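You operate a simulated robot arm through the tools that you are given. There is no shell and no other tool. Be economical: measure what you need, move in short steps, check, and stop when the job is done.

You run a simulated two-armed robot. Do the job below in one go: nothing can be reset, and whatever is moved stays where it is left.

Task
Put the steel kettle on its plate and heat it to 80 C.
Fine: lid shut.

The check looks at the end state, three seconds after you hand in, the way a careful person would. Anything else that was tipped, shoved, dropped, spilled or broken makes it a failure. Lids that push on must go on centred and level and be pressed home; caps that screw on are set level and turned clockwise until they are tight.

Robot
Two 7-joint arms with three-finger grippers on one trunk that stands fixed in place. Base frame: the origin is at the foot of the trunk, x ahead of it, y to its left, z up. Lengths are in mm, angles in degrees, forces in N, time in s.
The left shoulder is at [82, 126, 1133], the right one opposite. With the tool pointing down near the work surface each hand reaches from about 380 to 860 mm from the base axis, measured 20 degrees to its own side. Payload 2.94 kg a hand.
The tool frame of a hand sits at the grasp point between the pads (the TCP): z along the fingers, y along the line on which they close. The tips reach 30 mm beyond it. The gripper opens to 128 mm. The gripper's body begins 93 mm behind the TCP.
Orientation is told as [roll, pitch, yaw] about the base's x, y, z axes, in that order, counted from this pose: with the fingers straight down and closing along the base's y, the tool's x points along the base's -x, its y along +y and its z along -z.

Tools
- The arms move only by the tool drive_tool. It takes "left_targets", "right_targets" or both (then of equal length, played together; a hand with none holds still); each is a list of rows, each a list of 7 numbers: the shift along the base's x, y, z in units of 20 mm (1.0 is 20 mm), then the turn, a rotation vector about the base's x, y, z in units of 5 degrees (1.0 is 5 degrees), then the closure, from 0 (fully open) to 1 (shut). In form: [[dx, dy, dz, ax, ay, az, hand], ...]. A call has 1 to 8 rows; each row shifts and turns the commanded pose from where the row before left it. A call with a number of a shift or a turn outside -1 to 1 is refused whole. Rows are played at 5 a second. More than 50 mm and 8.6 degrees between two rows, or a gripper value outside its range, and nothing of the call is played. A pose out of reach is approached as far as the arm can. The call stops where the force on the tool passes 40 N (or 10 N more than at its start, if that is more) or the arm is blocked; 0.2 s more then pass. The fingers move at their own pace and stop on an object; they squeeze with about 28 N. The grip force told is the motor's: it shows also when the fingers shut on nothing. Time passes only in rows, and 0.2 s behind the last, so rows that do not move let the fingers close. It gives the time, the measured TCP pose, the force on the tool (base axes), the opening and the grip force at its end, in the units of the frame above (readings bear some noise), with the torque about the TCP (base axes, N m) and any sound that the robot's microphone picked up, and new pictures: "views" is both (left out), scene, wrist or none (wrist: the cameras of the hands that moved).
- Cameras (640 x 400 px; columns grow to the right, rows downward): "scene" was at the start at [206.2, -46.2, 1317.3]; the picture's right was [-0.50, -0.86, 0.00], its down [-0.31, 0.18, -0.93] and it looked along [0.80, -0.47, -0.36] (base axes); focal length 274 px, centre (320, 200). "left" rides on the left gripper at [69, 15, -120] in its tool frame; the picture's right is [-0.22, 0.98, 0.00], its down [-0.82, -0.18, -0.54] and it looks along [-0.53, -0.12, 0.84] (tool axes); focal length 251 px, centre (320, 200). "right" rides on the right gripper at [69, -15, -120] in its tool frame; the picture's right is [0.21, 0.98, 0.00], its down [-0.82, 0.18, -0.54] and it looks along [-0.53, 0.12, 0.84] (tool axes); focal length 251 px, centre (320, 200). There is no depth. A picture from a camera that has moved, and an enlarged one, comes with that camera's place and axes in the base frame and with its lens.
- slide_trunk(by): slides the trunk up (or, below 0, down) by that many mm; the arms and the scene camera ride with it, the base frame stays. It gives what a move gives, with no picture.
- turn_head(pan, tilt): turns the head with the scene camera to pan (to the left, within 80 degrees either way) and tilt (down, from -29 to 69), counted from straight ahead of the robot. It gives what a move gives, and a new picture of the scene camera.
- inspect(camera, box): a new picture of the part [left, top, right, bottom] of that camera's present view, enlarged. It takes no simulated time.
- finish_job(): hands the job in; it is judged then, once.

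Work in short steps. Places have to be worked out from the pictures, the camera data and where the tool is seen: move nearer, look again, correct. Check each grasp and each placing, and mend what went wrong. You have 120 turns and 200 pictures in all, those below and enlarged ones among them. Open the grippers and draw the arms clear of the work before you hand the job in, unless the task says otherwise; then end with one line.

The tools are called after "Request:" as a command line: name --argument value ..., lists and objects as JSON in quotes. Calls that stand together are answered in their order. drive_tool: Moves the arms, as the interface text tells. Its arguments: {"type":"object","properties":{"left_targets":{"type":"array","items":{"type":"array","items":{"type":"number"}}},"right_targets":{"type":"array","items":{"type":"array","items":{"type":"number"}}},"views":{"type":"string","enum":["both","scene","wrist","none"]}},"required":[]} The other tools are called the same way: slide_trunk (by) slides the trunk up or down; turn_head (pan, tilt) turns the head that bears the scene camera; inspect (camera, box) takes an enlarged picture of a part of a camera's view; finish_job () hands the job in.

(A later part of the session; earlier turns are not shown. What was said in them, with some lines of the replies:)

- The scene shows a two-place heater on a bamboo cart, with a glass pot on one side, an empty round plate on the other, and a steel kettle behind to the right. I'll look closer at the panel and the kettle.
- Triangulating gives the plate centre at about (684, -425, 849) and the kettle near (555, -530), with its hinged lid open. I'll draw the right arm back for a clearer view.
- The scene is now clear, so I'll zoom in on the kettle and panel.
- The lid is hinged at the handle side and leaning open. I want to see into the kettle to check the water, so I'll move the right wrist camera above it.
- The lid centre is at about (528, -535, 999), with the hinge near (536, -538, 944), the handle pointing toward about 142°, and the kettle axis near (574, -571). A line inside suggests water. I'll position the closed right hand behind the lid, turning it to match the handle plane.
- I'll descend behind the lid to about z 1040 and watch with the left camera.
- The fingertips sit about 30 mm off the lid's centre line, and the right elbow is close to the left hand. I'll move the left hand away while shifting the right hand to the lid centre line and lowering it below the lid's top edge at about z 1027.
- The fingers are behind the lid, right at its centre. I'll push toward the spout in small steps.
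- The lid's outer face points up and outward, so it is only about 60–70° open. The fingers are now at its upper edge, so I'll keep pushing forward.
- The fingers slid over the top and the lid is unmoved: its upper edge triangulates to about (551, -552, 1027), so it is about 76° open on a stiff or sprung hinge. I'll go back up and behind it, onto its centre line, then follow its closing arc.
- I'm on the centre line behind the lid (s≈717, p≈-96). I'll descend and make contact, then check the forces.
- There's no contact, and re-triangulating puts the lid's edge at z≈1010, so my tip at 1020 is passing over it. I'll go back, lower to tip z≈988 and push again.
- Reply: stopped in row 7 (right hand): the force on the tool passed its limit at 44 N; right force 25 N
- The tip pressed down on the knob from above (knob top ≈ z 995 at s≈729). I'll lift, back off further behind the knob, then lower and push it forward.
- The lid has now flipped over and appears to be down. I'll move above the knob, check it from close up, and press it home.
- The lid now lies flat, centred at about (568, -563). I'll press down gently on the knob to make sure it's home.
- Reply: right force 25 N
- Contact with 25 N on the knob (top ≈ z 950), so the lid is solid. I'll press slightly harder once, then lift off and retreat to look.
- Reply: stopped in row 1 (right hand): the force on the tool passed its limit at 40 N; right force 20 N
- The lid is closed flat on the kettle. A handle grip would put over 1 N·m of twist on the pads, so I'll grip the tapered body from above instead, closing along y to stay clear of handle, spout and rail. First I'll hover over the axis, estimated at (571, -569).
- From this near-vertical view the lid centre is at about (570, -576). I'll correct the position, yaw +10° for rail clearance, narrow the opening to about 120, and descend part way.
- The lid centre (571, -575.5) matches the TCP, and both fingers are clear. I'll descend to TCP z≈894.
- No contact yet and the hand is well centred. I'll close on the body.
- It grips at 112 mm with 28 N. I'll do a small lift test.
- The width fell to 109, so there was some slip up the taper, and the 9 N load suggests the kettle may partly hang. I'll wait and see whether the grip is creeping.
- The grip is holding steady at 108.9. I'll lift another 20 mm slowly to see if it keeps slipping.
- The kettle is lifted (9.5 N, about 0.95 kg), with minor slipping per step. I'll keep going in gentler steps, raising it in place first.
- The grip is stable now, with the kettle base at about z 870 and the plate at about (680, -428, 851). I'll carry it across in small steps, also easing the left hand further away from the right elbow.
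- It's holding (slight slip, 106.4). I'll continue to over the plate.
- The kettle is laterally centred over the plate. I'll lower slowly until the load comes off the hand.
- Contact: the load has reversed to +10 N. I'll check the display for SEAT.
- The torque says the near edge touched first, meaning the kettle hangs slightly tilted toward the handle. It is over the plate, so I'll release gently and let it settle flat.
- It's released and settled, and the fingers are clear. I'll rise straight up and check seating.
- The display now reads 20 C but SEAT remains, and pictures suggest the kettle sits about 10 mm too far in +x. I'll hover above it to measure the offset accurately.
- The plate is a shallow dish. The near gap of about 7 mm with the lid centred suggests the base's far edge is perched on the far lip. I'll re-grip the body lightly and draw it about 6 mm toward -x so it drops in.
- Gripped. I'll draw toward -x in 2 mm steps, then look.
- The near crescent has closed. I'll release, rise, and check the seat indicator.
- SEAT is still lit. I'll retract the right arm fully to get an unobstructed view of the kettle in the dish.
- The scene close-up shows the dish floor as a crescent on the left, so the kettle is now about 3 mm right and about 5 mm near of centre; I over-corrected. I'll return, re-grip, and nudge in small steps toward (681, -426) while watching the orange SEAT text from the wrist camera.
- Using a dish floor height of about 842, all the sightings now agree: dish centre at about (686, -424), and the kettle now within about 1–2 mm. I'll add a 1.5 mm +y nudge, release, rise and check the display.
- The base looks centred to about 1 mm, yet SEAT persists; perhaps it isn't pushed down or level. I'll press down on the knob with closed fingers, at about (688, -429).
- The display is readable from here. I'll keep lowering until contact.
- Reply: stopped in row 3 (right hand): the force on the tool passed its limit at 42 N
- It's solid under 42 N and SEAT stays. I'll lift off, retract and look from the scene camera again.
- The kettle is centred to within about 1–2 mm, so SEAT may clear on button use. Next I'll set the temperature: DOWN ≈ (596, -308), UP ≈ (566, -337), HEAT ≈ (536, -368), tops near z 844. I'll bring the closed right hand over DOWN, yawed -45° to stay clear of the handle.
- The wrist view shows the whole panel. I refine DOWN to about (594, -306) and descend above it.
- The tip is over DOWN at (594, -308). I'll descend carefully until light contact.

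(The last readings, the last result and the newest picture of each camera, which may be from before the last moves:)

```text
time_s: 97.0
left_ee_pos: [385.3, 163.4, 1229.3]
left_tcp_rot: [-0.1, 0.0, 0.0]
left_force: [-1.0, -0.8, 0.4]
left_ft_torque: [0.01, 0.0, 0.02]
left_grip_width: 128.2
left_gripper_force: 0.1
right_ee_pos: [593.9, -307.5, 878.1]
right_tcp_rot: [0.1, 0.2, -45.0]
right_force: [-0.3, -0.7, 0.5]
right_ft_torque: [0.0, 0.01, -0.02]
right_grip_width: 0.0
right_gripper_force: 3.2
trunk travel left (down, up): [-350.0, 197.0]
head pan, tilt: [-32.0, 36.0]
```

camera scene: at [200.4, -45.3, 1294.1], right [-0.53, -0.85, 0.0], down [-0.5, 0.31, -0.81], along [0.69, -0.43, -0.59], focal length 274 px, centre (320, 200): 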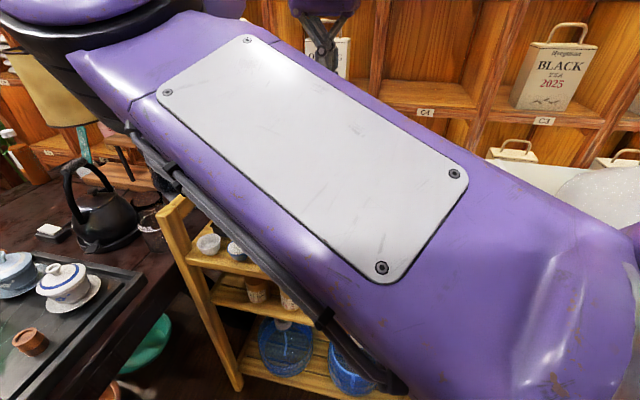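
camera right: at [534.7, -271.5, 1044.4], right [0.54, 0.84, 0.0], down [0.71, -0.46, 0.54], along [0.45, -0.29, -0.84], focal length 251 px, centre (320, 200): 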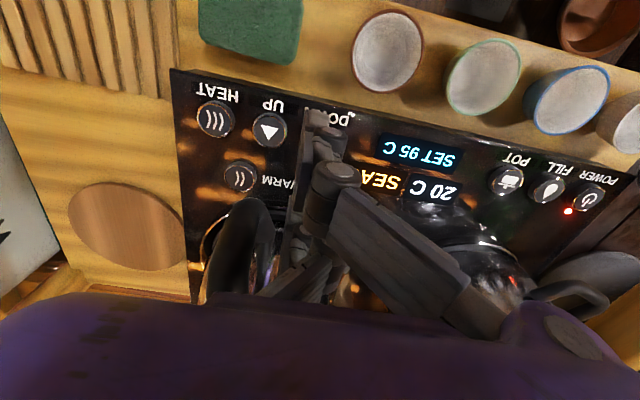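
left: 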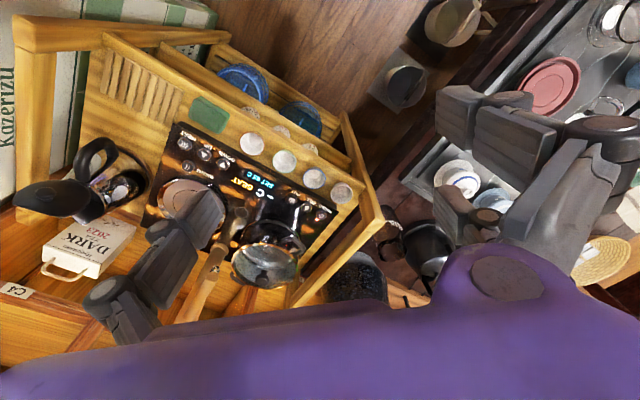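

Request:
drive_tool --right_targets '[[0, 0, -0.15, 0, 0, 0, 1], [0, 0, -0.15, 0, 0, 0, 1], [0, 0, -0.15, 0, 0, 0, 1]]' --views "none"

Request:
inspect --camera "right" --box '[160, 40, 560, 290]'

```text
time_s: 97.8
left_ee_pos: [383.8, 163.8, 1228.3]
left_tcp_rot: [-0.1, 0.0, 0.1]
left_force: [-1.0, 0.9, 0.3]
left_ft_torque: [-0.02, 0.03, 0.0]
left_grip_width: 128.0
left_gripper_force: 0.1
right_ee_pos: [594.8, -307.2, 869.7]
right_tcp_rot: [0.1, 0.2, -44.9]
right_force: [0.5, -0.4, 0.1]
right_ft_torque: [0.01, -0.02, 0.01]
right_grip_width: 0.0
right_gripper_force: 3.4
trunk travel left (down, up): [-350.0, 197.0]
head pan, tilt: [-32.0, 36.0]
```

```text
1.60 times, centred on (360, 165) of right
camera zoom: at [535.0, -268.5, 988.5], right [0.54, 0.84, 0.0], down [0.71, -0.45, 0.54], along [0.45, -0.29, -0.84], focal length 402 px, centre (256, 256)
```

zoom: 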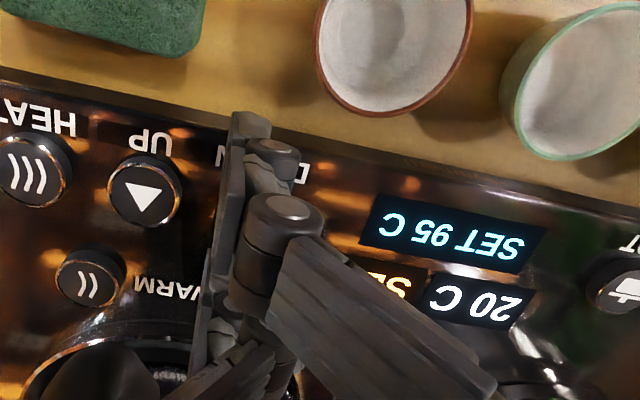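

Request:
drive_tool --right_targets '[[0, 0, -0.1, 0, 0, 0, 1], [0, 0, -0.1, 0, 0, 0, 1], [0, 0, -0.1, 0, 0, 0, 1]]' --views "none"

```text
time_s: 98.6
left_ee_pos: [384.4, 165.1, 1229.4]
left_tcp_rot: [0.0, 0.0, 0.1]
left_force: [-1.1, -0.8, -0.3]
left_ft_torque: [0.01, 0.01, 0.0]
left_grip_width: 128.1
left_gripper_force: 0.0
right_ee_pos: [594.9, -306.5, 864.6]
right_tcp_rot: [0.0, 0.1, -45.1]
right_force: [-0.3, 0.3, 1.5]
right_ft_torque: [0.01, -0.01, 0.03]
right_grip_width: 0.0
right_gripper_force: 2.7
trunk travel left (down, up): [-350.0, 197.0]
head pan, tilt: [-32.0, 36.0]
heard: click
```

A click was heard. I'll lift 6 mm and read the display.

Request:
drive_tool --right_targets '[[0, 0, 0.3, 0, 0, 0, 1]]' --views "none"

Request:
inspect --camera "right" --box '[360, 130, 520, 250]'

```text
time_s: 99.0
left_ee_pos: [384.4, 163.1, 1228.7]
left_tcp_rot: [-0.1, 0.0, 0.1]
left_force: [-0.7, -0.4, 0.0]
left_ft_torque: [-0.01, 0.02, 0.0]
left_grip_width: 127.9
left_gripper_force: 0.0
right_ee_pos: [594.9, -306.6, 869.1]
right_tcp_rot: [0.1, 0.1, -45.0]
right_force: [0.0, -0.4, -1.0]
right_ft_torque: [-0.02, 0.01, -0.02]
right_grip_width: 0.0
right_gripper_force: 2.7
trunk travel left (down, up): [-350.0, 197.0]
head pan, tilt: [-32.0, 36.0]
```

```text
3.33 times, centred on (440, 190) of right
camera zoom: at [535.2, -268.2, 988.2], right [0.54, 0.84, 0.0], down [0.71, -0.46, 0.54], along [0.46, -0.29, -0.84], focal length 838 px, centre (-80, 233)
```

zoom: 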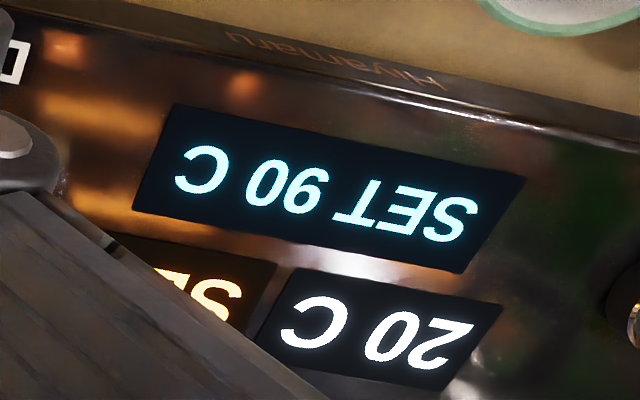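

SET now reads 90, so each press is 5 degrees. Two more presses, down 6 mm and up 6 mm each.

Request:
drive_tool --right_targets '[[0, 0, -0.15, 0, 0, 0, 1], [0, 0, -0.15, 0, 0, 0, 1], [0, 0, 0, 0, 0, 0, 1], [0, 0, 0.3, 0, 0, 0, 1]]' --views "none"

Request:
inspect --camera "right" --box '[360, 130, 520, 250]'

```text
time_s: 100.0
left_ee_pos: [383.6, 163.8, 1228.5]
left_tcp_rot: [-0.1, -0.1, 0.1]
left_force: [0.8, 0.4, 0.4]
left_ft_torque: [0.0, -0.01, 0.0]
left_grip_width: 128.1
left_gripper_force: 0.1
right_ee_pos: [594.6, -305.2, 868.4]
right_tcp_rot: [0.1, 0.1, -45.0]
right_force: [0.0, -0.3, 0.2]
right_ft_torque: [0.01, 0.01, 0.02]
right_grip_width: 0.1
right_gripper_force: 3.5
trunk travel left (down, up): [-350.0, 197.0]
head pan, tilt: [-32.0, 36.0]
heard: click
```

```text
3.33 times, centred on (440, 190) of right
camera zoom: at [535.4, -268.0, 988.6], right [0.54, 0.84, 0.0], down [0.71, -0.45, 0.54], along [0.46, -0.29, -0.84], focal length 838 px, centre (-80, 233)
```

zoom: 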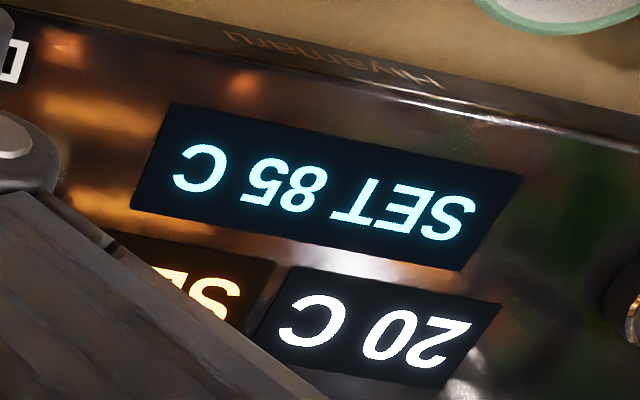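

Request:
drive_tool --right_targets '[[0, 0, -0.15, 0, 0, 0, 1], [0, 0, -0.15, 0, 0, 0, 1], [0, 0, 0, 0, 0, 0, 1], [0, 0, 0.3, 0, 0, 0, 1]]' --views "none"

Request:
inspect --camera "right" --box '[360, 130, 520, 250]'

```text
time_s: 101.0
left_ee_pos: [384.7, 163.8, 1229.4]
left_tcp_rot: [-0.1, 0.0, 0.1]
left_force: [-0.2, 0.7, -0.3]
left_ft_torque: [0.01, 0.02, -0.02]
left_grip_width: 127.9
left_gripper_force: 0.0
right_ee_pos: [594.7, -306.6, 869.1]
right_tcp_rot: [0.1, 0.2, -45.0]
right_force: [-0.5, 0.4, -0.2]
right_ft_torque: [0.01, 0.02, 0.02]
right_grip_width: 0.0
right_gripper_force: 2.6
trunk travel left (down, up): [-350.0, 197.0]
head pan, tilt: [-32.0, 36.0]
heard: click
```

```text
3.33 times, centred on (440, 190) of right
camera zoom: at [535.0, -268.0, 989.0], right [0.54, 0.84, 0.0], down [0.71, -0.46, 0.54], along [0.46, -0.29, -0.84], focal length 838 px, centre (-80, 233)
```

zoom: 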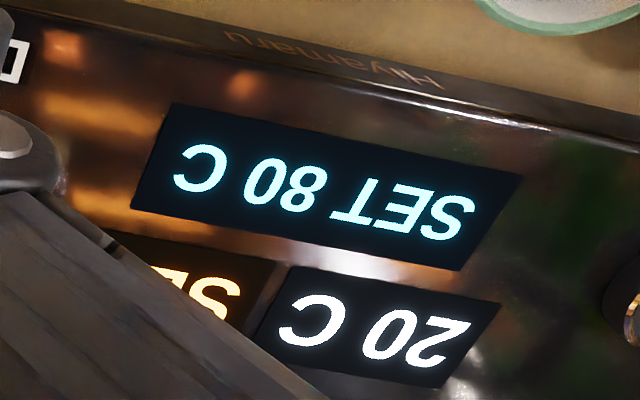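

SET 80. Now I'll hop over to HEAT at about (534, -371) and check alignment.

Request:
drive_tool --right_targets '[[0, 0, 1, 0, 0, 0, 1], [-0.76, -0.8, 0, 0, 0, 0, 1], [-0.76, -0.8, 0, 0, 0, 0, 1], [-0.76, -0.8, 0, 0, 0, 0, 1], [-0.76, -0.8, 0, 0, 0, 0, 1]]' --views "wrist"

```text
time_s: 102.2
left_ee_pos: [383.8, 163.8, 1230.2]
left_tcp_rot: [0.0, 0.1, 0.1]
left_force: [0.7, 1.0, -1.1]
left_ft_torque: [0.02, -0.01, 0.02]
left_grip_width: 128.0
left_gripper_force: 0.1
right_ee_pos: [534.2, -369.7, 889.4]
right_tcp_rot: [0.1, 0.1, -45.0]
right_force: [0.4, 0.7, -0.3]
right_ft_torque: [0.04, -0.03, 0.03]
right_grip_width: 0.0
right_gripper_force: 2.8
trunk travel left (down, up): [-350.0, 197.0]
head pan, tilt: [-32.0, 36.0]
camera right: at [474.2, -333.5, 1008.6], right [0.54, 0.84, 0.0], down [0.71, -0.46, 0.54], along [0.45, -0.29, -0.84], focal length 251 px, centre (320, 200)
```

right: 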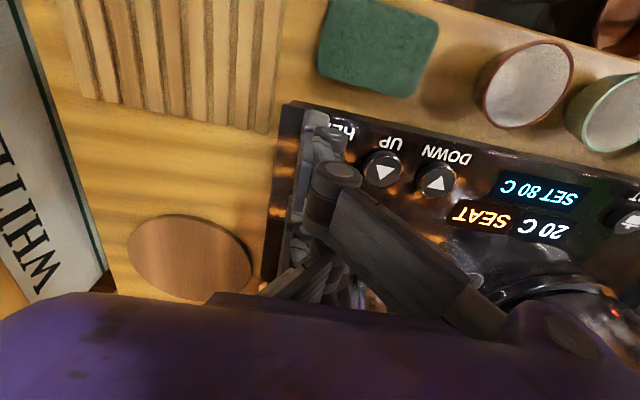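

HEAT is under the tip. I'll press it.

Request:
drive_tool --right_targets '[[0.1, 0, -0.6, 0, 0, 0, 1], [0, 0, -0.4, 0, 0, 0, 1], [0, 0, -0.15, 0, 0, 0, 1], [0, 0, -0.12, 0, 0, 0, 1], [0, 0, 0, 0, 0, 0, 1]]' --views "none"

Request:
inspect --camera "right" --box '[360, 90, 640, 265]'

```text
time_s: 103.4
left_ee_pos: [383.6, 163.7, 1229.3]
left_tcp_rot: [-0.1, 0.0, 0.1]
left_force: [-0.4, 0.4, -0.7]
left_ft_torque: [-0.02, 0.01, -0.02]
left_grip_width: 128.0
left_gripper_force: 0.1
right_ee_pos: [535.9, -371.4, 864.3]
right_tcp_rot: [0.1, 0.0, -45.0]
right_force: [0.3, -1.2, 4.5]
right_ft_torque: [-0.07, -0.15, -0.06]
right_grip_width: 0.0
right_gripper_force: 3.2
trunk travel left (down, up): [-350.0, 197.0]
head pan, tilt: [-32.0, 36.0]
heard: click
```

```text
2.29 times, centred on (500, 178) of right
camera zoom: at [476.1, -333.1, 983.7], right [0.54, 0.84, 0.0], down [0.71, -0.45, 0.54], along [0.46, -0.29, -0.84], focal length 575 px, centre (-91, 251)
```

zoom: 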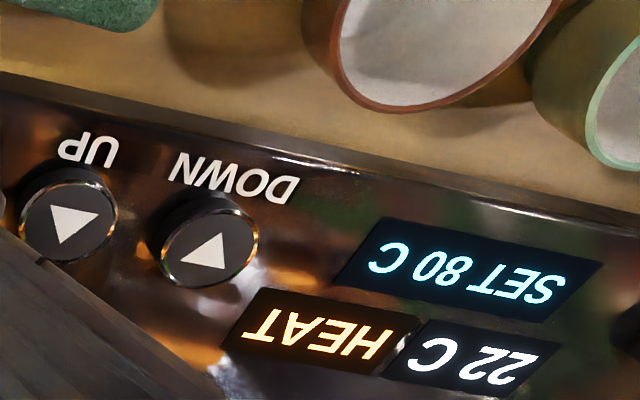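

HEAT is on and the reading is already 22 C. I'll lift off and move the hand clear.

Request:
drive_tool --right_targets '[[0, 0, 0.5, 0, 0, 0, 1], [0, 0, 1, 0, 0, 0, 1], [0, 0, 1, 0, 0, 0, 1], [0, 0, 1, 0, 0, 0, 1], [-0.5, 0, 1, 0, 0, 0, 1], [-0.5, 0, 1, 0, 0, 0, 1], [-0.5, 0, 1, 0, 0, 0, 1], [-0.5, 0, 1, 0, 0, 0, 1]]' --views "wrist"

Request:
inspect --camera "right" --box '[300, 60, 540, 210]'

```text
time_s: 105.2
left_ee_pos: [383.7, 163.8, 1228.4]
left_tcp_rot: [-0.1, 0.0, 0.1]
left_force: [0.2, 0.0, 0.4]
left_ft_torque: [0.01, -0.05, 0.0]
left_grip_width: 127.8
left_gripper_force: 0.0
right_ee_pos: [495.6, -369.9, 1014.5]
right_tcp_rot: [0.1, 0.1, -44.9]
right_force: [0.2, -0.3, 1.0]
right_ft_torque: [0.02, -0.04, -0.02]
right_grip_width: 0.0
right_gripper_force: 3.4
trunk travel left (down, up): [-350.0, 197.0]
head pan, tilt: [-32.0, 36.0]
camera right: at [435.9, -332.8, 1134.0], right [0.54, 0.84, 0.0], down [0.71, -0.45, 0.54], along [0.46, -0.29, -0.84], focal length 251 px, centre (320, 200)
```

right: 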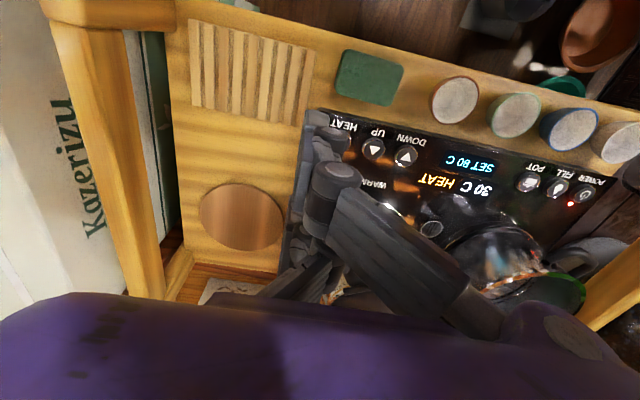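

```text
2.67 times, centred on (420, 135) of right
camera zoom: at [435.9, -332.8, 1134.0], right [0.54, 0.84, 0.0], down [0.71, -0.45, 0.54], along [0.46, -0.29, -0.84], focal length 670 px, centre (53, 373)
```

zoom: 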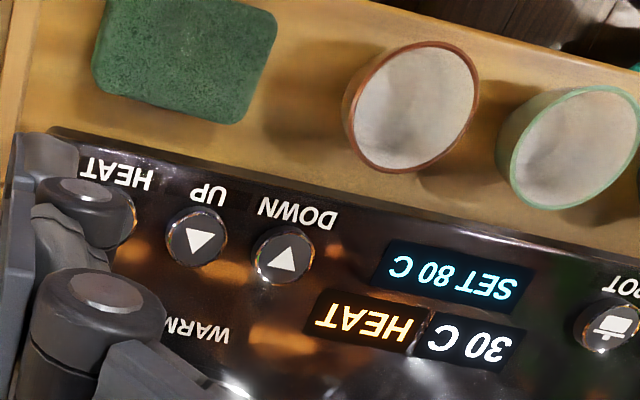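

It's heating at about 4 C/s. I'll retract the right arm fully with the gripper open while it heats.

Request:
drive_tool --right_targets '[[-0.5, -0.5, 1, 0, 0, 0.5, 0.5], [-0.5, -0.5, 1, 0, 0, 0.5, 0], [-0.5, -0.5, 1, 0, 0, 0.5, 0], [-0.5, -1, 1, 0, 0, 0.5, 0], [-0.5, -1, 1, 0, 0, 0.5, 0], [-0.5, -1, 1, 0, 0, 0.5, 0], [-0.5, -1, 1, 0, 0, 0.5, 0], [-0.5, -1, 1, 0, 0, 0.5, 0]]' --views "none"

Request:
drive_tool --right_targets '[[-0.8, -1, 0, 0, 0, 0.6, 0], [-0.8, -1, 0, 0, 0, 0.6, 0], [-0.8, -1, 0, 0, 0, 0.6, 0], [-0.8, -1, 0, 0, 0, 0.6, 0], [-0.8, -1, 0, 0, 0, 0.6, 0], [-0.8, -1, 0, 0, 0, 0.6, 0], [-0.8, -1, 0, 0, 0, 0.6, 0], [-0.8, -1, 0, 0, 0, 0.6, 0]]' --views "none"

Request:
drive_tool --right_targets '[[0, -1, 0, 0, 0, 0, 0], [0, -1, 0, 0, 0, 0, 0], [0, -1, 0, 0, 0, 0, 0], [0, 0, 0, 0, 0, 0, 0], [0, 0, 0, 0, 0, 0, 0]]' --views "scene"

Request:
inspect --camera "scene" --box '[220, 130, 400, 260]'

```text
time_s: 107.0
left_ee_pos: [383.9, 164.2, 1229.2]
left_tcp_rot: [0.0, -0.1, 0.1]
left_force: [-0.1, 0.2, -0.9]
left_ft_torque: [-0.03, -0.02, -0.01]
left_grip_width: 128.1
left_gripper_force: 0.0
right_ee_pos: [415.1, -500.1, 1175.5]
right_tcp_rot: [0.1, 0.1, -25.0]
right_force: [-0.2, -0.7, 0.3]
right_ft_torque: [0.0, -0.01, 0.01]
right_grip_width: 128.1
right_gripper_force: 0.1
trunk travel left (down, up): [-350.0, 197.0]
head pan, tilt: [-32.0, 36.0]
```

```text
time_s: 108.8
left_ee_pos: [383.4, 163.1, 1229.5]
left_tcp_rot: [0.0, -0.2, 0.1]
left_force: [-0.5, -0.5, 0.5]
left_ft_torque: [-0.01, -0.01, 0.0]
left_grip_width: 127.9
left_gripper_force: 0.1
right_ee_pos: [287.8, -661.4, 1174.5]
right_tcp_rot: [0.2, 0.1, -1.1]
right_force: [0.2, -0.9, -0.6]
right_ft_torque: [0.0, -0.01, 0.0]
right_grip_width: 128.0
right_gripper_force: 0.0
trunk travel left (down, up): [-350.0, 197.0]
head pan, tilt: [-32.0, 36.0]
```

```text
time_s: 110.0
left_ee_pos: [383.3, 162.6, 1229.5]
left_tcp_rot: [0.0, 0.0, 0.0]
left_force: [-0.2, -0.5, -1.1]
left_ft_torque: [0.01, 0.02, 0.02]
left_grip_width: 127.7
left_gripper_force: 0.0
right_ee_pos: [286.4, -720.4, 1174.0]
right_tcp_rot: [0.2, 0.1, -1.1]
right_force: [-1.6, 1.2, 0.4]
right_ft_torque: [-0.01, -0.03, 0.0]
right_grip_width: 127.9
right_gripper_force: 0.1
trunk travel left (down, up): [-350.0, 197.0]
head pan, tilt: [-32.0, 36.0]
camera scene: at [200.1, -45.9, 1294.1], right [-0.53, -0.85, 0.0], down [-0.5, 0.31, -0.81], along [0.69, -0.43, -0.59], focal length 274 px, centre (320, 200)
```

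scene: 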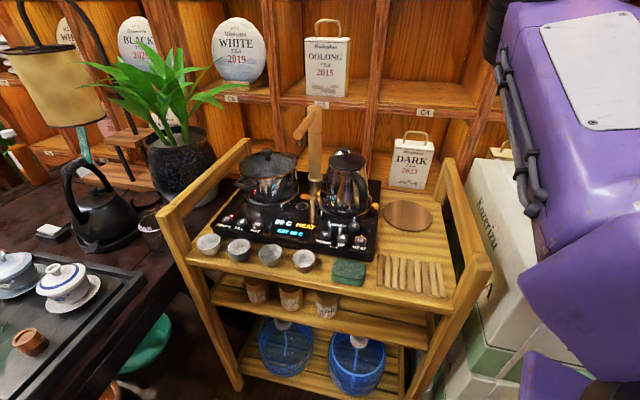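

```text
3.08 times, centred on (310, 195) of scene
camera zoom: at [200.1, -45.9, 1294.1], right [-0.53, -0.85, 0.0], down [-0.5, 0.31, -0.81], along [0.69, -0.43, -0.59], focal length 843 px, centre (351, 215)
```

zoom: 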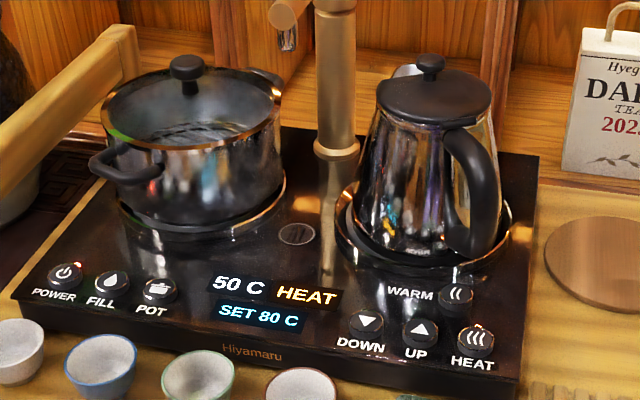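

50 C and heating. The kettle has rotated slightly (the handle was likely brushed) but is still in the dish with the lid shut. I'll wait for 80 C.

Request:
drive_tool --right_targets '[[0, 0, 0, 0, 0, 0, 0], [0, 0, 0, 0, 0, 0, 0], [0, 0, 0, 0, 0, 0, 0], [0, 0, 0, 0, 0, 0, 0], [0, 0, 0, 0, 0, 0, 0], [0, 0, 0, 0, 0, 0, 0], [0, 0, 0, 0, 0, 0, 0], [0, 0, 0, 0, 0, 0, 0]]' --views "none"

Request:
drive_tool --right_targets '[[0, 0, 0, 0, 0, 0, 0], [0, 0, 0, 0, 0, 0, 0], [0, 0, 0, 0, 0, 0, 0], [0, 0, 0, 0, 0, 0, 0], [0, 0, 0, 0, 0, 0, 0], [0, 0, 0, 0, 0, 0, 0], [0, 0, 0, 0, 0, 0, 0], [0, 0, 0, 0, 0, 0, 0]]' --views "none"

Request:
drive_tool --right_targets '[[0, 0, 0, 0, 0, 0, 0], [0, 0, 0, 0, 0, 0, 0], [0, 0, 0, 0, 0, 0, 0], [0, 0, 0, 0, 0, 0, 0], [0, 0, 0, 0, 0, 0, 0], [0, 0, 0, 0, 0, 0, 0], [0, 0, 0, 0, 0, 0, 0], [0, 0, 0, 0, 0, 0, 0]]' --views "none"

Request:
drive_tool --right_targets '[[0, 0, 0, 0, 0, 0, 0], [0, 0, 0, 0, 0, 0, 0], [0, 0, 0, 0, 0, 0, 0], [0, 0, 0, 0, 0, 0, 0], [0, 0, 0, 0, 0, 0, 0], [0, 0, 0, 0, 0, 0, 0], [0, 0, 0, 0, 0, 0, 0], [0, 0, 0, 0, 0, 0, 0]]' --views "none"

Request:
inspect --camera "scene" --box '[250, 140, 400, 260]'

```text
time_s: 111.8
left_ee_pos: [383.8, 163.5, 1229.2]
left_tcp_rot: [-0.2, -0.1, 0.1]
left_force: [0.2, -0.2, -0.1]
left_ft_torque: [-0.01, -0.01, -0.02]
left_grip_width: 127.9
left_gripper_force: 0.0
right_ee_pos: [288.3, -719.8, 1173.3]
right_tcp_rot: [0.0, 0.1, -1.1]
right_force: [0.6, -0.9, -0.4]
right_ft_torque: [0.0, 0.02, 0.02]
right_grip_width: 128.1
right_gripper_force: 0.0
trunk travel left (down, up): [-350.0, 197.0]
head pan, tilt: [-32.0, 36.0]
```

```text
time_s: 113.6
left_ee_pos: [382.6, 163.3, 1228.9]
left_tcp_rot: [-0.1, 0.0, 0.0]
left_force: [0.1, -1.3, -0.2]
left_ft_torque: [-0.01, 0.01, 0.02]
left_grip_width: 127.6
left_gripper_force: 0.0
right_ee_pos: [287.0, -718.7, 1174.5]
right_tcp_rot: [0.2, 0.2, -1.1]
right_force: [-0.1, 0.0, 0.0]
right_ft_torque: [0.01, 0.01, -0.01]
right_grip_width: 128.1
right_gripper_force: 0.1
trunk travel left (down, up): [-350.0, 197.0]
head pan, tilt: [-32.0, 36.0]
```

```text
time_s: 115.4
left_ee_pos: [384.8, 164.3, 1229.3]
left_tcp_rot: [-0.1, 0.0, 0.1]
left_force: [0.0, 0.1, 0.1]
left_ft_torque: [0.01, -0.05, -0.01]
left_grip_width: 128.0
left_gripper_force: 0.1
right_ee_pos: [288.2, -720.2, 1174.5]
right_tcp_rot: [0.1, 0.1, -1.1]
right_force: [1.3, 0.0, 0.0]
right_ft_torque: [-0.01, 0.0, 0.01]
right_grip_width: 128.1
right_gripper_force: 0.1
trunk travel left (down, up): [-350.0, 197.0]
head pan, tilt: [-32.0, 36.0]
```

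```text
time_s: 117.2
left_ee_pos: [384.2, 163.7, 1229.4]
left_tcp_rot: [-0.1, 0.0, 0.1]
left_force: [1.2, -0.4, -0.4]
left_ft_torque: [0.01, 0.0, -0.03]
left_grip_width: 128.1
left_gripper_force: 0.0
right_ee_pos: [287.5, -720.1, 1174.4]
right_tcp_rot: [0.1, 0.2, -1.1]
right_force: [-1.0, 0.9, -1.1]
right_ft_torque: [-0.02, -0.01, -0.02]
right_grip_width: 128.2
right_gripper_force: 0.0
trunk travel left (down, up): [-350.0, 197.0]
head pan, tilt: [-32.0, 36.0]
```

```text
3.33 times, centred on (325, 200) of scene
camera zoom: at [200.2, -45.7, 1294.1], right [-0.53, -0.85, 0.0], down [-0.5, 0.31, -0.81], along [0.69, -0.43, -0.59], focal length 913 px, centre (303, 200)
```

zoom: 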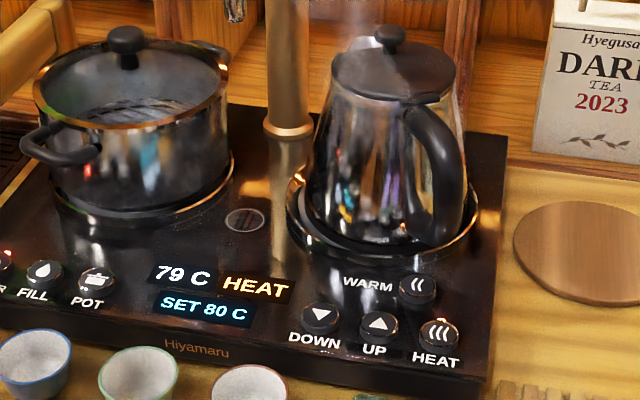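

79 C with steam rising. I'll wait a little more.

Request:
drive_tool --right_targets '[[0, 0, 0, 0, 0, 0, 0], [0, 0, 0, 0, 0, 0, 0], [0, 0, 0, 0, 0, 0, 0], [0, 0, 0, 0, 0, 0, 0], [0, 0, 0, 0, 0, 0, 0], [0, 0, 0, 0, 0, 0, 0], [0, 0, 0, 0, 0, 0, 0], [0, 0, 0, 0, 0, 0, 0]]' --views "none"

Request:
inspect --camera "scene" --box '[250, 140, 400, 260]'

Request:
inspect --camera "scene" --box '[315, 140, 375, 220]'

```text
time_s: 119.0
left_ee_pos: [384.8, 162.8, 1228.6]
left_tcp_rot: [-0.1, 0.0, 0.1]
left_force: [-0.2, -0.8, -0.5]
left_ft_torque: [0.03, -0.02, 0.0]
left_grip_width: 128.1
left_gripper_force: 0.0
right_ee_pos: [287.5, -718.6, 1174.5]
right_tcp_rot: [0.1, 0.1, -1.0]
right_force: [0.6, 0.3, 0.4]
right_ft_torque: [0.01, 0.04, -0.03]
right_grip_width: 127.9
right_gripper_force: 0.0
trunk travel left (down, up): [-350.0, 197.0]
head pan, tilt: [-32.0, 36.0]
```

```text
3.33 times, centred on (325, 200) of scene
camera zoom: at [200.2, -45.7, 1294.1], right [-0.53, -0.85, 0.0], down [-0.5, 0.31, -0.81], along [0.69, -0.43, -0.59], focal length 913 px, centre (303, 200)
```

zoom: 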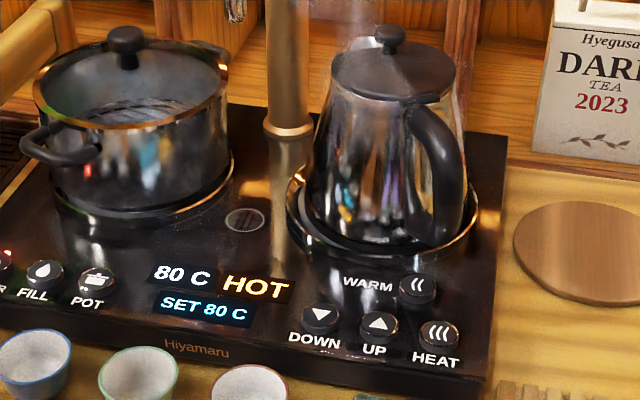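

```text
5.00 times, centred on (345, 180) of scene
camera zoom: at [200.2, -45.7, 1294.1], right [-0.53, -0.85, 0.0], down [-0.5, 0.31, -0.81], along [0.69, -0.43, -0.59], focal length 1369 px, centre (195, 300)
```

zoom: 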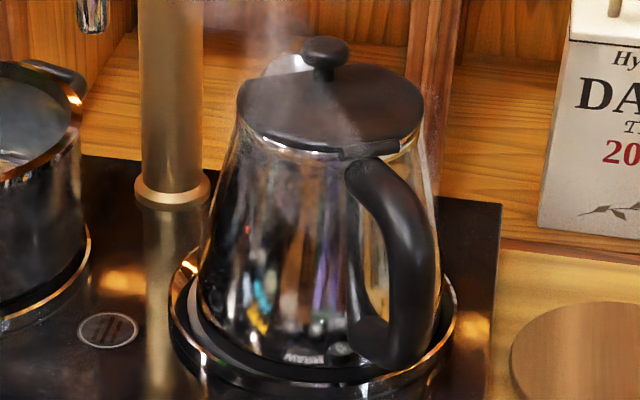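

The display reads 80 C HOT, the kettle stands in its plate with the lid shut, and both arms are clear with the grippers open. I'm handing in.

Request:
finish_job

```text
The job is handed in.
```

The steel kettle is on its plate with the lid shut, and the display read 80 C just before I handed in. While I worked the panel the kettle turned slightly on the plate (I probably brushed its handle), but it stayed seated.
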